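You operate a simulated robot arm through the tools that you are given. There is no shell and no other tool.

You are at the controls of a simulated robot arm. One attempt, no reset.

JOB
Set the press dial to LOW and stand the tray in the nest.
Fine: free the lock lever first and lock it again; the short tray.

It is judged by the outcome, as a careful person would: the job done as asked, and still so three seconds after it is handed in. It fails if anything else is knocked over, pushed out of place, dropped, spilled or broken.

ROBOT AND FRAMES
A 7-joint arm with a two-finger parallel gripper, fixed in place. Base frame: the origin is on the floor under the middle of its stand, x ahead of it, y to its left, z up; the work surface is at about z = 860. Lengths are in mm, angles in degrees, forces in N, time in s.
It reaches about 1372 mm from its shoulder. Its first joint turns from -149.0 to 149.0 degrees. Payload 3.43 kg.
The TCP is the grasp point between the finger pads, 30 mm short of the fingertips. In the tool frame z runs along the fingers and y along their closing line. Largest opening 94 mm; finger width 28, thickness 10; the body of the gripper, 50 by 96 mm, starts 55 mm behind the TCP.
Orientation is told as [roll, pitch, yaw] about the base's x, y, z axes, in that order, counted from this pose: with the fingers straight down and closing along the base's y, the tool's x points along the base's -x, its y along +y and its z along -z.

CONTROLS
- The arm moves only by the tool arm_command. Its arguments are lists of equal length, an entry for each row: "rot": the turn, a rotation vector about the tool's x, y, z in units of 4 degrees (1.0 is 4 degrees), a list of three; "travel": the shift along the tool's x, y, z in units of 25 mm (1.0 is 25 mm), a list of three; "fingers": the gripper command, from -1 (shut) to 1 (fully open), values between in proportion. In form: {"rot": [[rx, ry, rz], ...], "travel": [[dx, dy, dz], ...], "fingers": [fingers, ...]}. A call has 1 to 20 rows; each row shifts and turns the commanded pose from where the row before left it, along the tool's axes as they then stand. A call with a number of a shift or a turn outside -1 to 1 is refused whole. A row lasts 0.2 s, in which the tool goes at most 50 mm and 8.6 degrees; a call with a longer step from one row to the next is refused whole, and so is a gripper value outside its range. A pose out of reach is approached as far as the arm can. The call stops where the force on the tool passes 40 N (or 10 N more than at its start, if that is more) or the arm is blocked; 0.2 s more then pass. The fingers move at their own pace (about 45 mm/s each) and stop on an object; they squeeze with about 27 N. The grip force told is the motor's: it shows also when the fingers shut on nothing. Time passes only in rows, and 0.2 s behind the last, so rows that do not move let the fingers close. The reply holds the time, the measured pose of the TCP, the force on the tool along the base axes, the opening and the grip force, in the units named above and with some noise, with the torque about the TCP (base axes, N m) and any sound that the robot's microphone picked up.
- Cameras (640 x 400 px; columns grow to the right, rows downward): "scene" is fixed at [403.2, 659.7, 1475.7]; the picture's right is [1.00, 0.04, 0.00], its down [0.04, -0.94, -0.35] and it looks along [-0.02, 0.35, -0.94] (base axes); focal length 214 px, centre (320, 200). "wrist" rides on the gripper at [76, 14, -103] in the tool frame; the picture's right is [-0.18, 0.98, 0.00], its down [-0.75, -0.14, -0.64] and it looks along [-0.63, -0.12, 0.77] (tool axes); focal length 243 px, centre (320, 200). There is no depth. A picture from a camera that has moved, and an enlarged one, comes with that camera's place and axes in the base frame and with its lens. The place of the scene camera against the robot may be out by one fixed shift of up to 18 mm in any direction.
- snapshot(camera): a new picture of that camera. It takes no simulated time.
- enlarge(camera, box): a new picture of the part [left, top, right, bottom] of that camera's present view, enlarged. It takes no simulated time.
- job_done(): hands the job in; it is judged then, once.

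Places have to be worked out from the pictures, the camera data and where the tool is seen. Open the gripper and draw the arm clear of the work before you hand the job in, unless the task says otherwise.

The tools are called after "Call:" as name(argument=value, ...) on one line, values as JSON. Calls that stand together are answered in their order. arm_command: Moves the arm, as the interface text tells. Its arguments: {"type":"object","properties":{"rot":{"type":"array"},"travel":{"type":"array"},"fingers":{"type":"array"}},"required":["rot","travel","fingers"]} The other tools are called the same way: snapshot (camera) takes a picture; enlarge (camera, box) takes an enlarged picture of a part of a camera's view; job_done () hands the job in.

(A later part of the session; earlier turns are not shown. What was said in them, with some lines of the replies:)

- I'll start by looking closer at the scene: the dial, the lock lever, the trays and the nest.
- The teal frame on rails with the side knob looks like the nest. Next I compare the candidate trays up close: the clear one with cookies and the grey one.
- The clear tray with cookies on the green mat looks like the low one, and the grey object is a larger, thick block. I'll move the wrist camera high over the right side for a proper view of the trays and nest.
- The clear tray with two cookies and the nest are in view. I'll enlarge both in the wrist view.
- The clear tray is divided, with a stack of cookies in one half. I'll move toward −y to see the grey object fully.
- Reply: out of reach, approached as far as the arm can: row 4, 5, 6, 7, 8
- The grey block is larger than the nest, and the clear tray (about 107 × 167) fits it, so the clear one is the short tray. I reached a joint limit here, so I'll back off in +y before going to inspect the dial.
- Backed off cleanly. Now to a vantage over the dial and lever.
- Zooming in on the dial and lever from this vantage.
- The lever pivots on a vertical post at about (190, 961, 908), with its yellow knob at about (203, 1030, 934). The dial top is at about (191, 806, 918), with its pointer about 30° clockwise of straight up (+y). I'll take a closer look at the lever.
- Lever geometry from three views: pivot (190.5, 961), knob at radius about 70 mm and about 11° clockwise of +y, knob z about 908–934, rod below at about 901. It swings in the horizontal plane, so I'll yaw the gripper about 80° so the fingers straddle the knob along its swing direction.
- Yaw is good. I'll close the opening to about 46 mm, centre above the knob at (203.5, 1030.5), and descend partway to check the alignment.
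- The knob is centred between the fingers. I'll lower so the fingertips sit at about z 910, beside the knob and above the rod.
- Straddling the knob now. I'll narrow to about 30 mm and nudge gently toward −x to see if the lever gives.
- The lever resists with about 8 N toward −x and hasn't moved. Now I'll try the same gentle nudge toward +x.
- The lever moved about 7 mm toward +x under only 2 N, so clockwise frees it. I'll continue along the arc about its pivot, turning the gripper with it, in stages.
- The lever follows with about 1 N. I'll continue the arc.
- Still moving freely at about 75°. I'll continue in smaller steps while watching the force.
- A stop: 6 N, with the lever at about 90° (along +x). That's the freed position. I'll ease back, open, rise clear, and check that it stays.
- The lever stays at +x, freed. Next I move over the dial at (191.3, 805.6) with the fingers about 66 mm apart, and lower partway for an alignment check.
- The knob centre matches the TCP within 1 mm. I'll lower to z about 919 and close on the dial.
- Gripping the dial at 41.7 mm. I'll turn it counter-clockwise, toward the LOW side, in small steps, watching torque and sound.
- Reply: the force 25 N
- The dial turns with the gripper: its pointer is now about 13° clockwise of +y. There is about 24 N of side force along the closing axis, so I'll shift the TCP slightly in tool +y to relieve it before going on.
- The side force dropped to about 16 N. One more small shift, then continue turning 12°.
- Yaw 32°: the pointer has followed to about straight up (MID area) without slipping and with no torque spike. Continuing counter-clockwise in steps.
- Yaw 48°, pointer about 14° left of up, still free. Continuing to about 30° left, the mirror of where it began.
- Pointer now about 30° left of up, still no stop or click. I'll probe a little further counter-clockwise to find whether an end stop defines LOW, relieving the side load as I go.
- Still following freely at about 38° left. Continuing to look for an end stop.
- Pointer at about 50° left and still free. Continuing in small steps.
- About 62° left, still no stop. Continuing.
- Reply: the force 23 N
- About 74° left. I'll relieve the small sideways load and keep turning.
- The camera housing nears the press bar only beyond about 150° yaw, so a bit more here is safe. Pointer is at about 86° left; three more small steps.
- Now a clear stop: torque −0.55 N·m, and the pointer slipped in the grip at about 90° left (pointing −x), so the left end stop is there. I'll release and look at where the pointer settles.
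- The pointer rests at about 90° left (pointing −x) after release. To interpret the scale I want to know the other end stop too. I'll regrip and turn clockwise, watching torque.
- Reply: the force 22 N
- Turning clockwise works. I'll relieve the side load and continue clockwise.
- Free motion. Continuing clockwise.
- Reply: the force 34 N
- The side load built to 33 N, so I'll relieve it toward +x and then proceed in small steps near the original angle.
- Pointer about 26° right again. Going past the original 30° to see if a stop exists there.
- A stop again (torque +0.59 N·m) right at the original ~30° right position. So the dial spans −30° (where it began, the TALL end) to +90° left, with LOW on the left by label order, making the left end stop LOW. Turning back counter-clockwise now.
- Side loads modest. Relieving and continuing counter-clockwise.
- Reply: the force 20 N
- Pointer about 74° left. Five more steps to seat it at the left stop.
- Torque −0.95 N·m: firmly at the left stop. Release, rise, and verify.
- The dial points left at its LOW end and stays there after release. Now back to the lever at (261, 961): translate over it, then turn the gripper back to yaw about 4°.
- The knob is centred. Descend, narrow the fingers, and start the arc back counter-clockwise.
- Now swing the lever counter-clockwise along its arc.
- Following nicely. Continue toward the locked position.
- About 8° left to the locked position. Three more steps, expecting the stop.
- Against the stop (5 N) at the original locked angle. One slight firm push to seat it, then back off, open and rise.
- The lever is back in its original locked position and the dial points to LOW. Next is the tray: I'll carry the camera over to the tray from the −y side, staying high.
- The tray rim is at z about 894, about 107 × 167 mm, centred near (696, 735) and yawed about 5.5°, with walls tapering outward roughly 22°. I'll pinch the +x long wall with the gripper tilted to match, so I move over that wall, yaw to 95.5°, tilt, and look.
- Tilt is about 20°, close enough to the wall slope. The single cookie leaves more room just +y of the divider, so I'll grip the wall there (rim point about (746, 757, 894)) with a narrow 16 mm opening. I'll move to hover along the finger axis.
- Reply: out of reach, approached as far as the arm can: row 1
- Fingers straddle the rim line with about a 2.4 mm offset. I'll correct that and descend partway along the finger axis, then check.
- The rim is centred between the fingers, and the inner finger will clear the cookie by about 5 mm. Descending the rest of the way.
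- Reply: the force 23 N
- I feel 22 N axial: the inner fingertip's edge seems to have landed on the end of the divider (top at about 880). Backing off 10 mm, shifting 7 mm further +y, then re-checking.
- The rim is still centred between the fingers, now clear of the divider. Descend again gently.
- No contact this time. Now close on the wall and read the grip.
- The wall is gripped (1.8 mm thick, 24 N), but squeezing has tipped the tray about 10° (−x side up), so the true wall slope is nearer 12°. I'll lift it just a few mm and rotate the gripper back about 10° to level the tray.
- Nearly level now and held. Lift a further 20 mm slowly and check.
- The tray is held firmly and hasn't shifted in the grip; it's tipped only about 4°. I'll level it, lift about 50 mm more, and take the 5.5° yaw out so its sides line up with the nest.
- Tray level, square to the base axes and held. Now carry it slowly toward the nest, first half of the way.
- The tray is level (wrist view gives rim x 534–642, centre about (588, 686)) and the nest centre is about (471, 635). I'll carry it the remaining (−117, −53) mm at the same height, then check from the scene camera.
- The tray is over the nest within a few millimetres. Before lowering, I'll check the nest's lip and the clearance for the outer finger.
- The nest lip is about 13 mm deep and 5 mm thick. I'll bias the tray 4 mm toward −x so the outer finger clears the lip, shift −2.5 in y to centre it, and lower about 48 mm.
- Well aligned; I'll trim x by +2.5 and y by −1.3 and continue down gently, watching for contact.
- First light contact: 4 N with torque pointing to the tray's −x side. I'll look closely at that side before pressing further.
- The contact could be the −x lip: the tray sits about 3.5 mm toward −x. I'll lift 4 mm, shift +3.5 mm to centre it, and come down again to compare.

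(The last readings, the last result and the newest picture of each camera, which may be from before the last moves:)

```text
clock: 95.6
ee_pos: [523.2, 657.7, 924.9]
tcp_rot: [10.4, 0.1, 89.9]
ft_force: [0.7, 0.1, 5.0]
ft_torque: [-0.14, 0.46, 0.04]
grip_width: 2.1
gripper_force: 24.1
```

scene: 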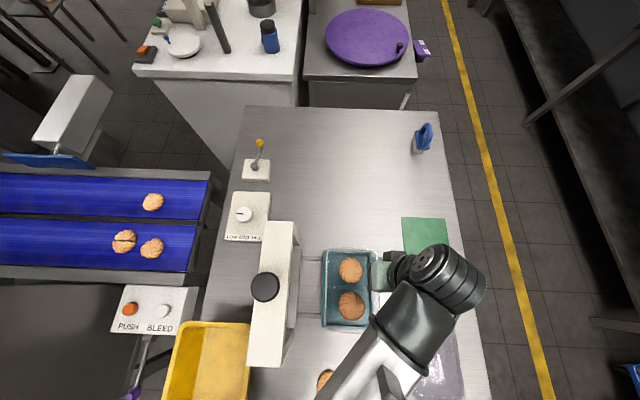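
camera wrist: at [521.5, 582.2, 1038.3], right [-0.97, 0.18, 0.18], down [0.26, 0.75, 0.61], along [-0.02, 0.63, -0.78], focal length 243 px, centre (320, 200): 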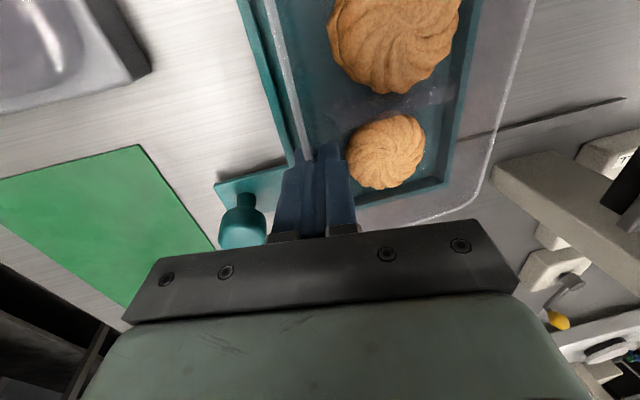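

Same light contact but the contact point moved with the tray, so it's the tray's −x base edge on the nest floor (tray slightly low on that side), not the lip. I'll keep lowering in 2 mm steps; the grip lets it level out.

Call:
arm_command(rot=[[0, 0, 0], [0, 0, 0], [0, 0, 0]], travel=[[0, -0.0143, 0.0787], [0, -0.0143, 0.0787], [0, 0, 0]], fingers=[-1, -1, -1])

Call:
enlarge(camera="wrist", box=[230, 0, 550, 230])

Call:
enlarge(camera="scene", box=[315, 240, 385, 335])

```text
clock: 96.4
ee_pos: [521.6, 656.3, 921.1]
tcp_rot: [10.4, 0.1, 90.0]
ft_force: [0.2, 3.0, 16.0]
ft_torque: [-0.1, 0.56, -0.07]
grip_width: 2.6
gripper_force: 23.5
```

```text
1.74 times, centred on (390, 115) of wrist
camera zoom: at [527.4, 579.8, 1024.4], right [-0.97, 0.18, 0.18], down [0.26, 0.75, 0.61], along [-0.02, 0.63, -0.78], focal length 422 px, centre (198, 348)
```

zoom: 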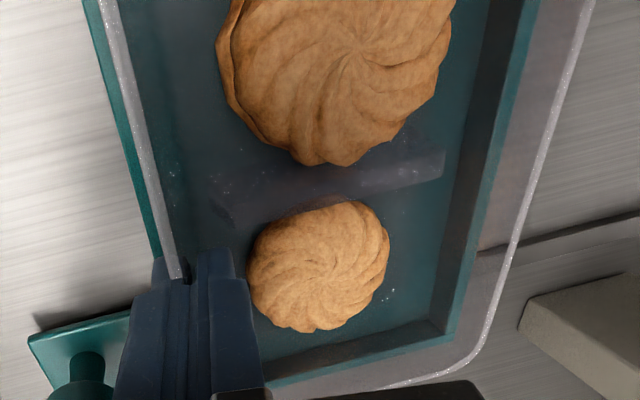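

```text
4.21 times, centred on (350, 288) of scene
camera zoom: at [403.2, 659.7, 1475.7], right [1.0, 0.04, 0.0], down [0.04, -0.94, -0.35], along [-0.02, 0.35, -0.94], focal length 903 px, centre (194, -168)
```

zoom: 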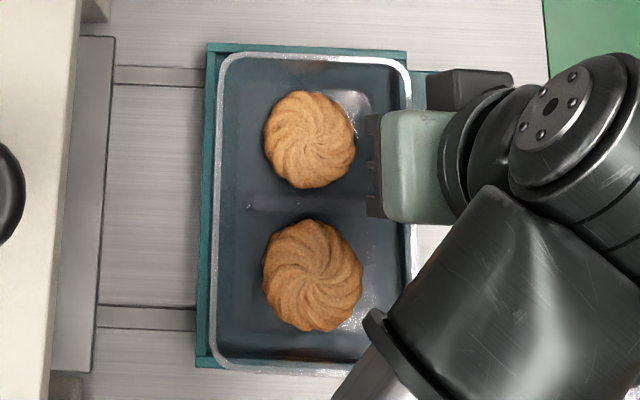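

Now 16 N spread over the base, so the tray is resting flat on the nest floor. I'll ease the pressure off 1.5 mm, open the fingers slightly, and check.

Call:
arm_command(rot=[[0, 0, 0], [0, 0, 0], [0, 0, 0]], travel=[[0, 0, -0.06], [0, 0, 0], [0, 0, 0]], fingers=[-1, -0.82, -0.82])

Call:
enlarge(camera="wrist", box=[230, 0, 550, 230])

Call:
enlarge(camera="scene", box=[315, 240, 385, 335])

```text
clock: 97.2
ee_pos: [523.7, 657.3, 921.8]
tcp_rot: [10.4, 0.0, 90.0]
ft_force: [-2.0, 1.1, 6.3]
ft_torque: [0.06, 0.04, 0.01]
grip_width: 6.5
gripper_force: 0.0
```

```text
1.74 times, centred on (390, 115) of wrist
camera zoom: at [527.6, 580.0, 1024.9], right [-0.97, 0.18, 0.18], down [0.26, 0.75, 0.61], along [-0.02, 0.63, -0.78], focal length 422 px, centre (198, 348)
```

zoom: 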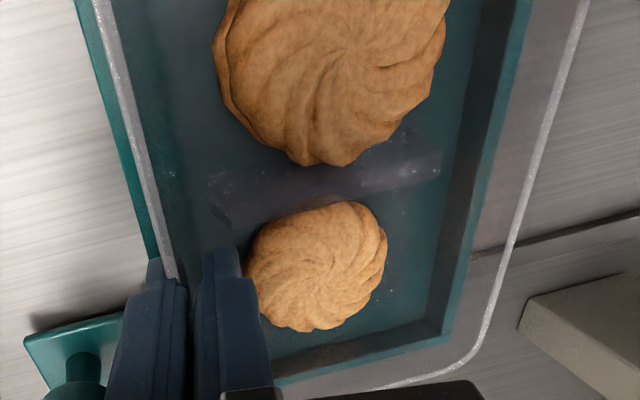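

```text
4.21 times, centred on (350, 288) of scene
camera zoom: at [403.2, 659.7, 1475.7], right [1.0, 0.04, 0.0], down [0.04, -0.94, -0.35], along [-0.02, 0.35, -0.94], focal length 903 px, centre (194, -168)
```

zoom: 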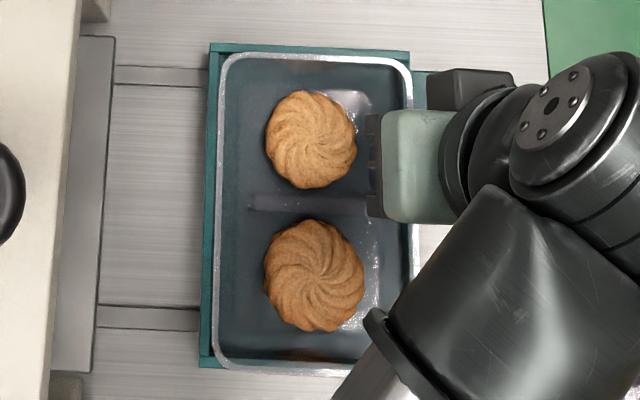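

The remaining 6 N is just the outer fingertip resting on the nest's lip; the tray itself is released. Retreat 3 mm along the tool axis, open a bit more, then withdraw along the wall direction.

Call:
arm_command(rot=[[0, 0, 0], [0, 0, 0], [0, 0, 0]], travel=[[0, 0, -0.14], [0, 0, 0], [0, 0, 0]], fingers=[-0.82, -0.72, -0.72])

Call:
enlarge(camera="wrist", box=[260, 100, 380, 220])

```text
clock: 98.0
ee_pos: [523.9, 657.4, 927.1]
tcp_rot: [10.4, 0.0, 90.0]
ft_force: [-0.5, -0.2, -0.2]
ft_torque: [0.0, -0.01, 0.04]
grip_width: 13.1
gripper_force: 0.0
```

```text
3.33 times, centred on (320, 160) of wrist
camera zoom: at [528.5, 580.1, 1028.5], right [-0.97, 0.18, 0.18], down [0.26, 0.75, 0.61], along [-0.02, 0.63, -0.78], focal length 809 px, centre (320, 333)
```

zoom: 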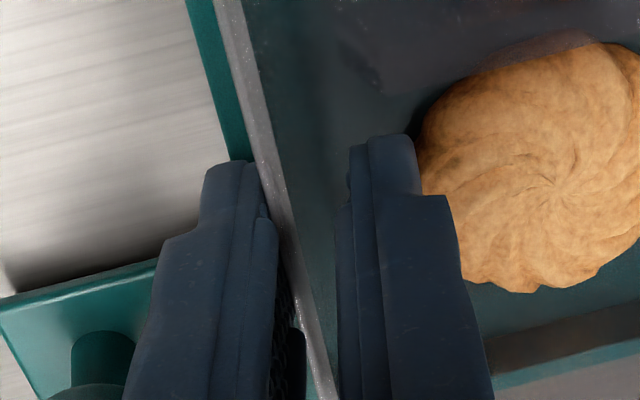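

Free of contact now. Withdraw along the tool axis.

Call:
arm_command(rot=[[0, 0, 0], [0, 0, 0], [0, 0, 0], [0, 0, 0], [0, 0, 0]], travel=[[0, -0.05, -0.2], [0, 0, -0.5], [0, 0, -0.8], [0, 0, -0.8], [0, 0, -0.8]], fingers=[-0.72, -0.72, -0.72, -0.72, -0.72])

Call:
snapshot(camera="wrist")

Call:
enlarge(camera="scene", box=[300, 220, 420, 340])

```text
clock: 99.2
ee_pos: [537.8, 657.6, 1001.2]
tcp_rot: [10.5, 0.1, 89.9]
ft_force: [0.3, 0.1, -0.7]
ft_torque: [-0.01, -0.03, -0.02]
grip_width: 13.5
gripper_force: 0.0
```

```text
taken
camera wrist: at [543.1, 580.4, 1105.0], right [-0.97, 0.18, 0.18], down [0.26, 0.75, 0.61], along [-0.02, 0.63, -0.78], focal length 243 px, centre (320, 200)
```

wrist: 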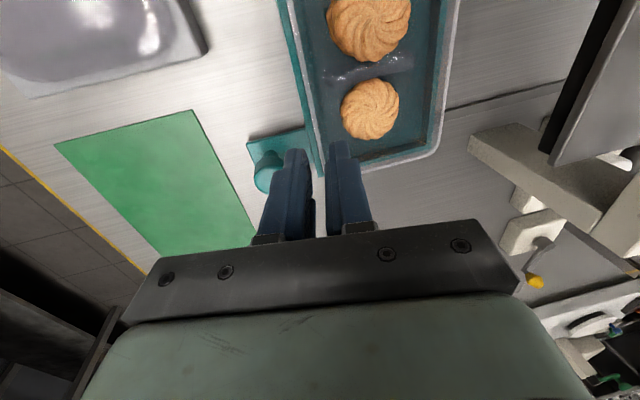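

```text
3.33 times, centred on (360, 280) of scene
camera zoom: at [403.2, 659.7, 1475.7], right [1.0, 0.04, 0.0], down [0.04, -0.94, -0.35], along [-0.02, 0.35, -0.94], focal length 715 px, centre (187, -67)
```

zoom: 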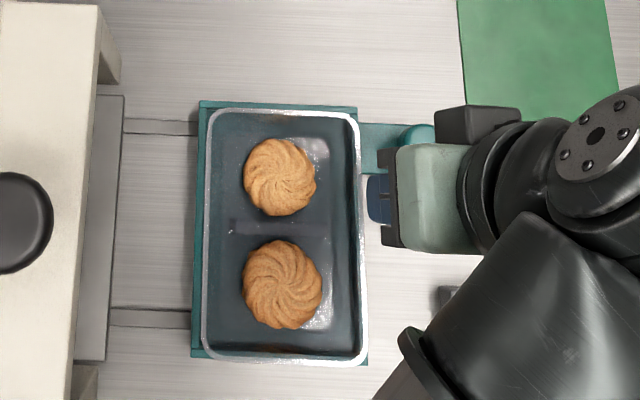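

The tray is in the nest with all cookies inside. I'll move the arm away to get a clear view and verify it is seated flat.

Call:
arm_command(rot=[[0, 0, 0], [0, 0, 0], [0, 0, 0], [0, 0, 0], [0, 0, 0], [0, 0, 0], [0.87, 0, 0], [0.87, 0, 0], [0.87, 0, 0]], travel=[[-0.8, -0.71, -0.19], [-0.8, -0.71, -0.19], [-0.8, -0.71, -0.19], [-0.8, -0.71, -0.19], [-0.8, -0.71, -0.19], [-0.8, -0.71, -0.19], [-0.8, 0, 0], [-0.8, 0, 0], [-0.8, 0, 0]], fingers=[-0.72, -0.72, -0.72, -0.4, 0, 0, 0, 0, 0])

Call:
snapshot(camera="scene")

Call:
enlarge(camera="scene", box=[310, 235, 410, 335])

Call:
enlarge(camera="scene", box=[200, 120, 320, 260])

```text
clock: 101.2
ee_pos: [649.1, 834.8, 1010.1]
tcp_rot: [0.0, 0.0, 89.9]
ft_force: [0.2, -0.3, 0.0]
ft_torque: [0.02, 0.0, 0.02]
grip_width: 46.8
gripper_force: 0.1
```

```text
taken
```

scene: 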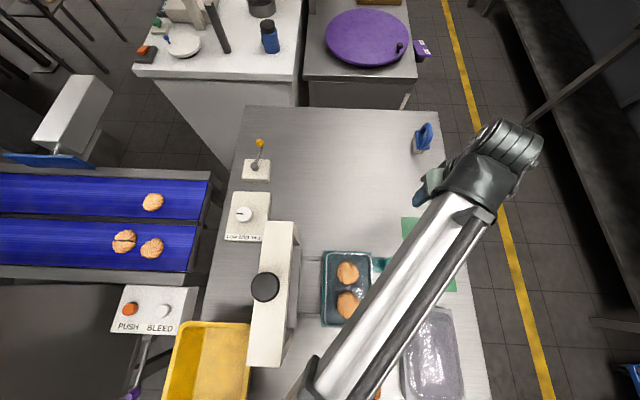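

```text
4.00 times, centred on (360, 285) of scene
camera zoom: at [403.2, 659.7, 1475.7], right [1.0, 0.04, 0.0], down [0.04, -0.94, -0.35], along [-0.02, 0.35, -0.94], focal length 858 px, centre (160, -140)
```

zoom: 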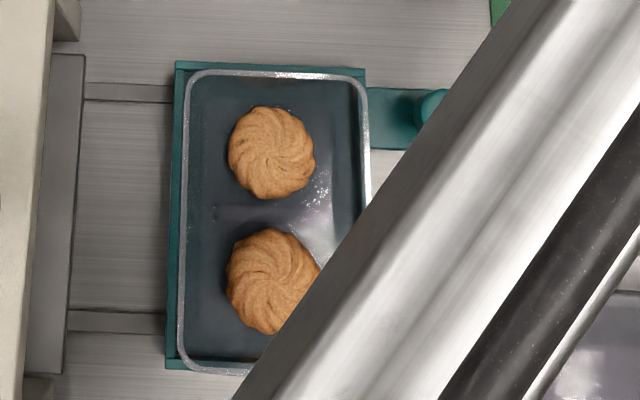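

```text
2.86 times, centred on (260, 190) of scene
camera zoom: at [403.2, 659.7, 1475.7], right [1.0, 0.04, 0.0], down [0.04, -0.94, -0.35], along [-0.02, 0.35, -0.94], focal length 613 px, centre (491, 229)
```

zoom: 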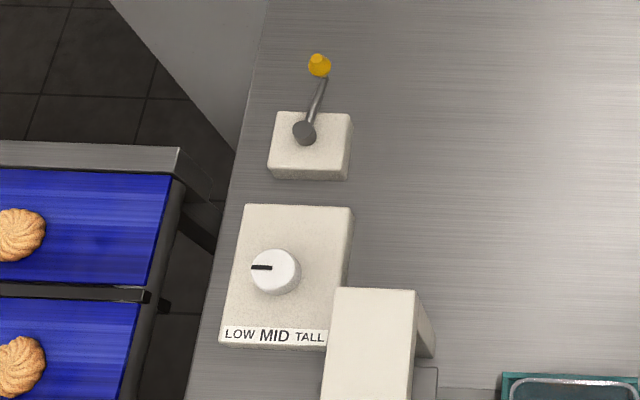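

The lever, dial and nest positions all look right, with the tray centred in the nest. I want one more oblique look at the tray's seating from the +x side.

Call:
arm_command(rot=[[0, 0, 0], [0, 0, 0], [0, 0, 0], [0, 0, 0], [0, 0, 0], [0, 0, 0], [0, 0, 0], [0, 0, 0], [-1, 0, 0], [-1, 0, 0], [-1, 0, 0], [-1, 0, 0], [-1, 0, 0], [-1, 0, 0]], travel=[[0.97, 0.05, 0.1], [0.97, 0.05, 0.1], [0.97, 0.05, 0.1], [0.97, 0.05, 0.1], [0.97, 0.05, 0.1], [0.97, 0.05, 0.1], [0.97, 0.05, 0.1], [0.97, 0.05, 0.1], [0, 0, 0], [0, 0, 0], [0, 0, 0], [0, 0, 0], [0, 0, 0], [0, 0, 0]], fingers=[0, 0, 0, 0, 0, 0, 0, 0, 0, 0, 0, 0, 0, 0])

Call:
snapshot(camera="wrist")

Call:
enlarge(camera="wrist", box=[360, 0, 560, 180])

```text
clock: 104.2
ee_pos: [637.3, 648.6, 978.3]
tcp_rot: [23.4, -0.8, 89.6]
ft_force: [0.6, 0.4, 0.0]
ft_torque: [0.04, 0.01, 0.0]
grip_width: 46.9
gripper_force: 0.2
out of reach, approached as far as the arm can: row 14
```

```text
taken
camera wrist: at [665.4, 569.8, 1075.7], right [-0.9, 0.18, 0.39], down [0.39, 0.74, 0.54], along [-0.19, 0.64, -0.74], focal length 243 px, centre (320, 200)
```

wrist: 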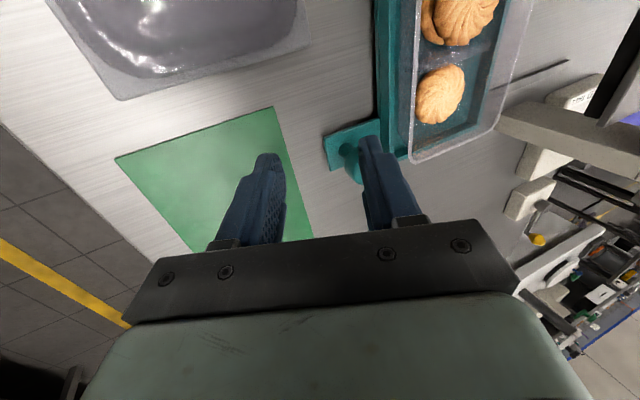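

```text
2.22 times, centred on (460, 90) of wrist
camera zoom: at [665.4, 569.8, 1075.7], right [-0.9, 0.18, 0.39], down [0.39, 0.74, 0.54], along [-0.19, 0.64, -0.74], focal length 539 px, centre (9, 444)
```

zoom: 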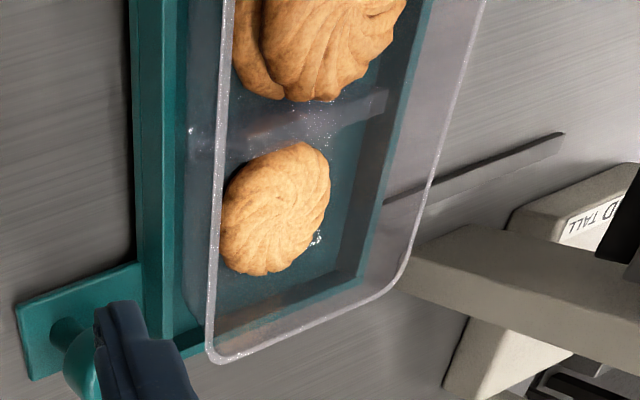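

The oblique view shows the tray's wall going down inside the nest lip. I'll double-check from the scene camera at higher zoom.

Call:
snapshot(camera="scene")

Call:
enlarge(camera="scene", box=[315, 240, 385, 290])

Call:
enlarge(camera="wrist", box=[370, 60, 460, 170])

Call:
enlarge(camera="wrist", box=[440, 60, 540, 170])

```text
taken
```

scene: 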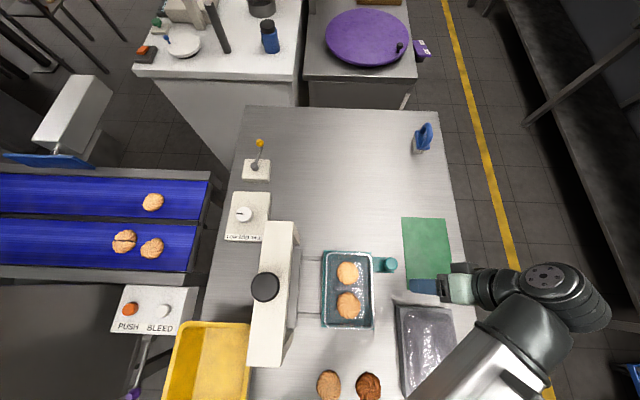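

```text
8.00 times, centred on (350, 265) of scene
camera zoom: at [403.2, 659.7, 1475.7], right [1.0, 0.04, 0.0], down [0.04, -0.94, -0.35], along [-0.02, 0.35, -0.94], focal length 1716 px, centre (80, -320)
```

zoom: 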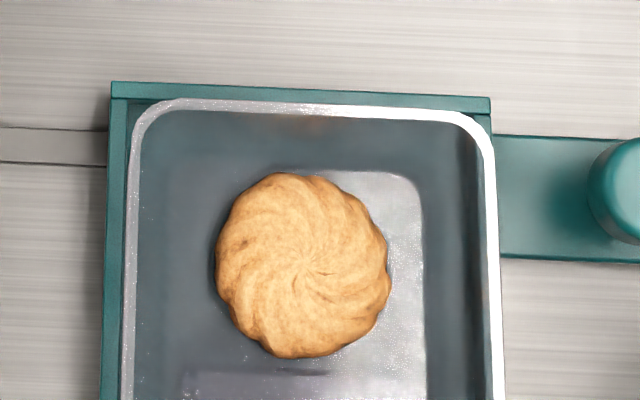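

```text
3.64 times, centred on (415, 115) of wrist
camera zoom: at [665.4, 569.8, 1075.7], right [-0.9, 0.18, 0.39], down [0.39, 0.74, 0.54], along [-0.19, 0.64, -0.74], focal length 882 px, centre (-26, 509)
```

zoom: 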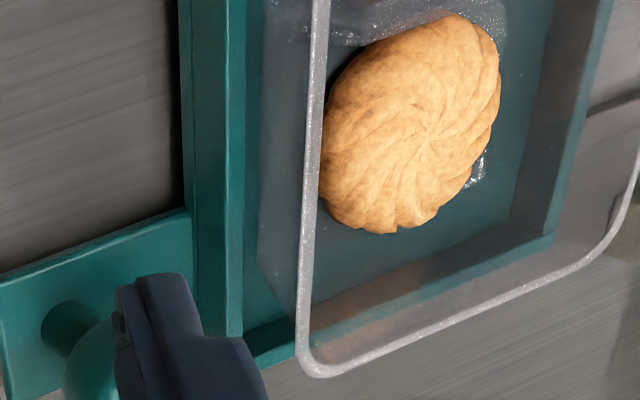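

```text
3.64 times, centred on (490, 115) of wrist
camera zoom: at [665.4, 569.8, 1075.7], right [-0.9, 0.18, 0.39], down [0.39, 0.74, 0.54], along [-0.19, 0.64, -0.74], focal length 882 px, centre (-298, 509)
```

zoom: 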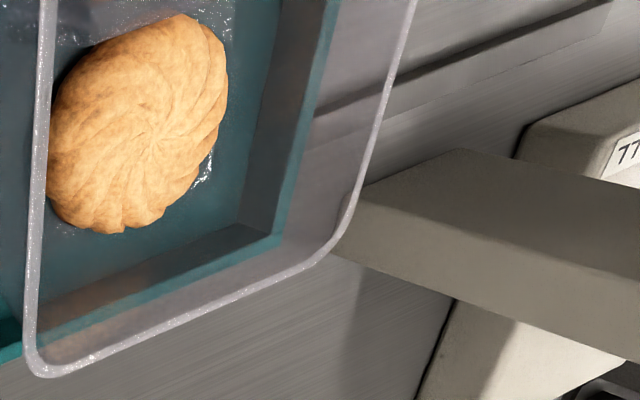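

The base edge is visible inside the lip on the nest floor, centred with clearance all round, so the tray is seated. Now I withdraw: untilt, move to +y and up, with the gripper open.

Call:
arm_command(rot=[[0.97, 0, 0], [0.97, 0, 0], [0.97, 0, 0], [0.97, 0, 0], [0.97, 0, 0], [0.97, 0, 0], [0, 0, 0], [0, 0, 0], [0, 0, 0], [0, 0, 0], [0, 0, 0], [0, 0, 0], [0, 0, 0], [0, 0, 0], [0, 0, 0], [0, 0, 0], [0, 0, 0], [0, 0, 0]], travel=[[-0.6, 0, 0], [-0.6, 0, 0], [-0.8, 0, 0], [-0.8, 0, 0], [-0.8, 0, 0], [-0.8, 0, 0], [-0.8, 0, -0.3], [-0.8, 0, -0.5], [-0.8, 0, -0.5], [-0.6, 0.4, -0.5], [-0.5, 0.8, -0.5], [0, 1, -0.3], [0, 1, -0.3], [0, 1, -0.3], [0, 1, -0.3], [0, 1, -0.3], [0, 1, -0.3], [0, 1, 0]], fingers=[0.3, 0.6, 1, 1, 1, 1, 1, 1, 1, 1, 1, 1, 1, 1, 1, 1, 1, 1])

Call:
snapshot(camera="scene")

Call:
enlarge(camera="scene", box=[300, 220, 420, 340])

Call:
enlarge(camera="scene", box=[200, 120, 320, 260])

```text
clock: 108.0
ee_pos: [434.9, 845.5, 1082.6]
tcp_rot: [0.7, 0.0, 89.9]
ft_force: [0.1, 0.3, -0.4]
ft_torque: [-0.01, 0.02, 0.03]
grip_width: 94.1
gripper_force: 0.1
```

```text
taken
```

scene: 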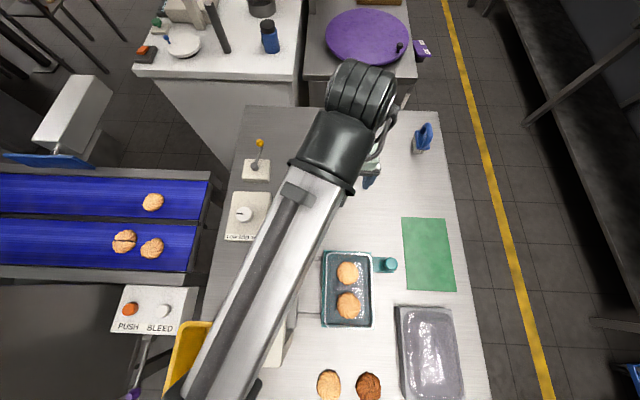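

```text
3.33 times, centred on (360, 280) of scene
camera zoom: at [403.2, 659.7, 1475.7], right [1.0, 0.04, 0.0], down [0.04, -0.94, -0.35], along [-0.02, 0.35, -0.94], focal length 715 px, centre (187, -67)
```

zoom: 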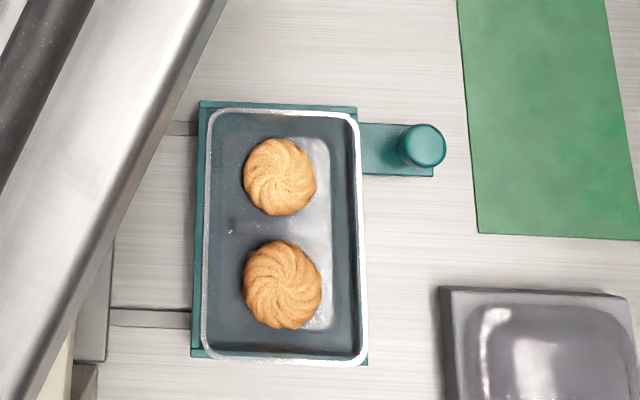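

```text
2.86 times, centred on (260, 190) of scene
camera zoom: at [403.2, 659.7, 1475.7], right [1.0, 0.04, 0.0], down [0.04, -0.94, -0.35], along [-0.02, 0.35, -0.94], focal length 613 px, centre (491, 229)
```

zoom: 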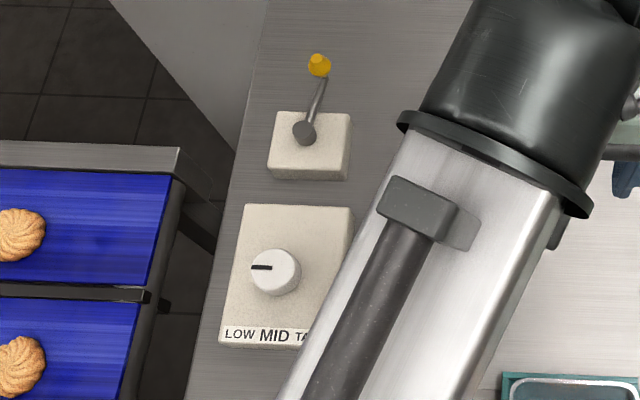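

Everything looks right: tray in the nest with the cookies, dial at LOW, lever locked, nothing else moved. I'll retract toward the start pose, well clear of the work, and take a last look.

Call:
arm_command(rot=[[0, 0, 0], [0, 0, 0], [0, 0, 0], [0, 0, 0], [0, 0, 0], [0, 0, 0], [0, 0, 0], [0, 0, 0], [0, 0, 0], [0, 0, 0]], travel=[[-0.47, 0.6, -0.6], [-0.47, 0.8, -0.5], [-0.47, 0.85, -0.44], [-0.47, 0.85, -0.44], [-0.47, 0.85, -0.44], [-0.47, 0.85, -0.44], [-0.47, 0.85, -0.44], [-0.47, 0.85, -0.44], [-0.47, 0.85, -0.4], [0, 0, 0]], fingers=[1, 1, 1, 1, 1, 1, 1, 1, 1, 1])

Call:
snapshot(camera="scene")

Call:
enlarge(camera="scene", box=[210, 120, 400, 340])

```text
clock: 110.2
ee_pos: [253.4, 953.0, 1188.6]
tcp_rot: [0.7, -0.1, 90.1]
ft_force: [0.0, -0.4, -0.3]
ft_torque: [-0.01, -0.01, 0.0]
grip_width: 94.0
gripper_force: 0.1
```

```text
taken
```

scene: 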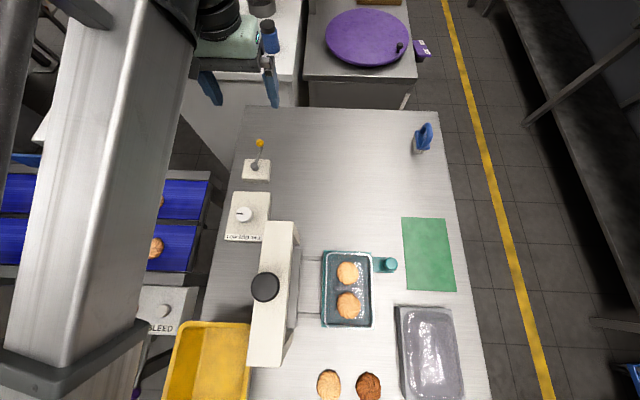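

```text
1.82 times, centred on (305, 230) of scene
camera zoom: at [403.2, 659.7, 1475.7], right [1.0, 0.04, 0.0], down [0.04, -0.94, -0.35], along [-0.02, 0.35, -0.94], focal length 390 px, centre (347, 146)
```

zoom: 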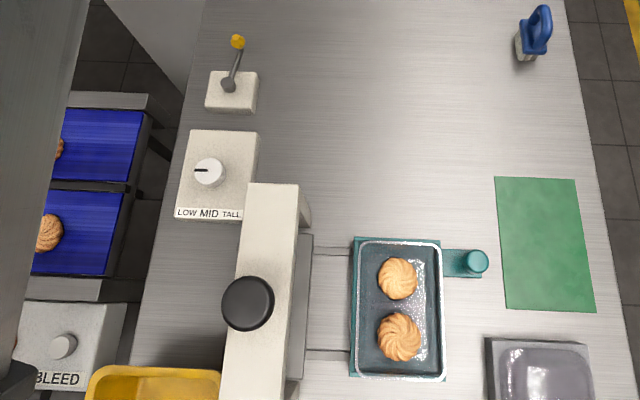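

Final check: the tray stands in the nest with its cookies, the dial points left to LOW, the lever is back in its locked position, the gripper is open and the arm is clear. Handing the job in.

Call:
job_done()

```text
The job is handed in.
```

The press dial is set to LOW, the lock lever is locked again, and the short tray is standing in the nest with its cookies still in it. The job is handed in; I don't have the verdict.

- **Lever:** I swung it clockwise to free it. After setting the dial I pushed it back to its stop, at the same angle it started from.
- **Dial:** There are no tick marks, so I found both ends of its travel. It started at the right-hand stop, and I set it against the left-hand stop. I took that as LOW because the label reads LOW, MID, TALL from left to right.
- **Tray:** I took the clear tray as the short one, because the grey one is larger than the nest. On my first try a fingertip pressed on the tray's divider at about 22 N, and the tray shifted a millimetre or two on its mat. I backed off, then gripped it again away from the divider.
- **Nest:** While lowering the tray, the outer finger pressed lightly on the nest's edge. The nest was back in its original position afterwards.

Nothing else was knocked, moved or spilled in the last pictures. The gripper is open and the arm is clear of the work.
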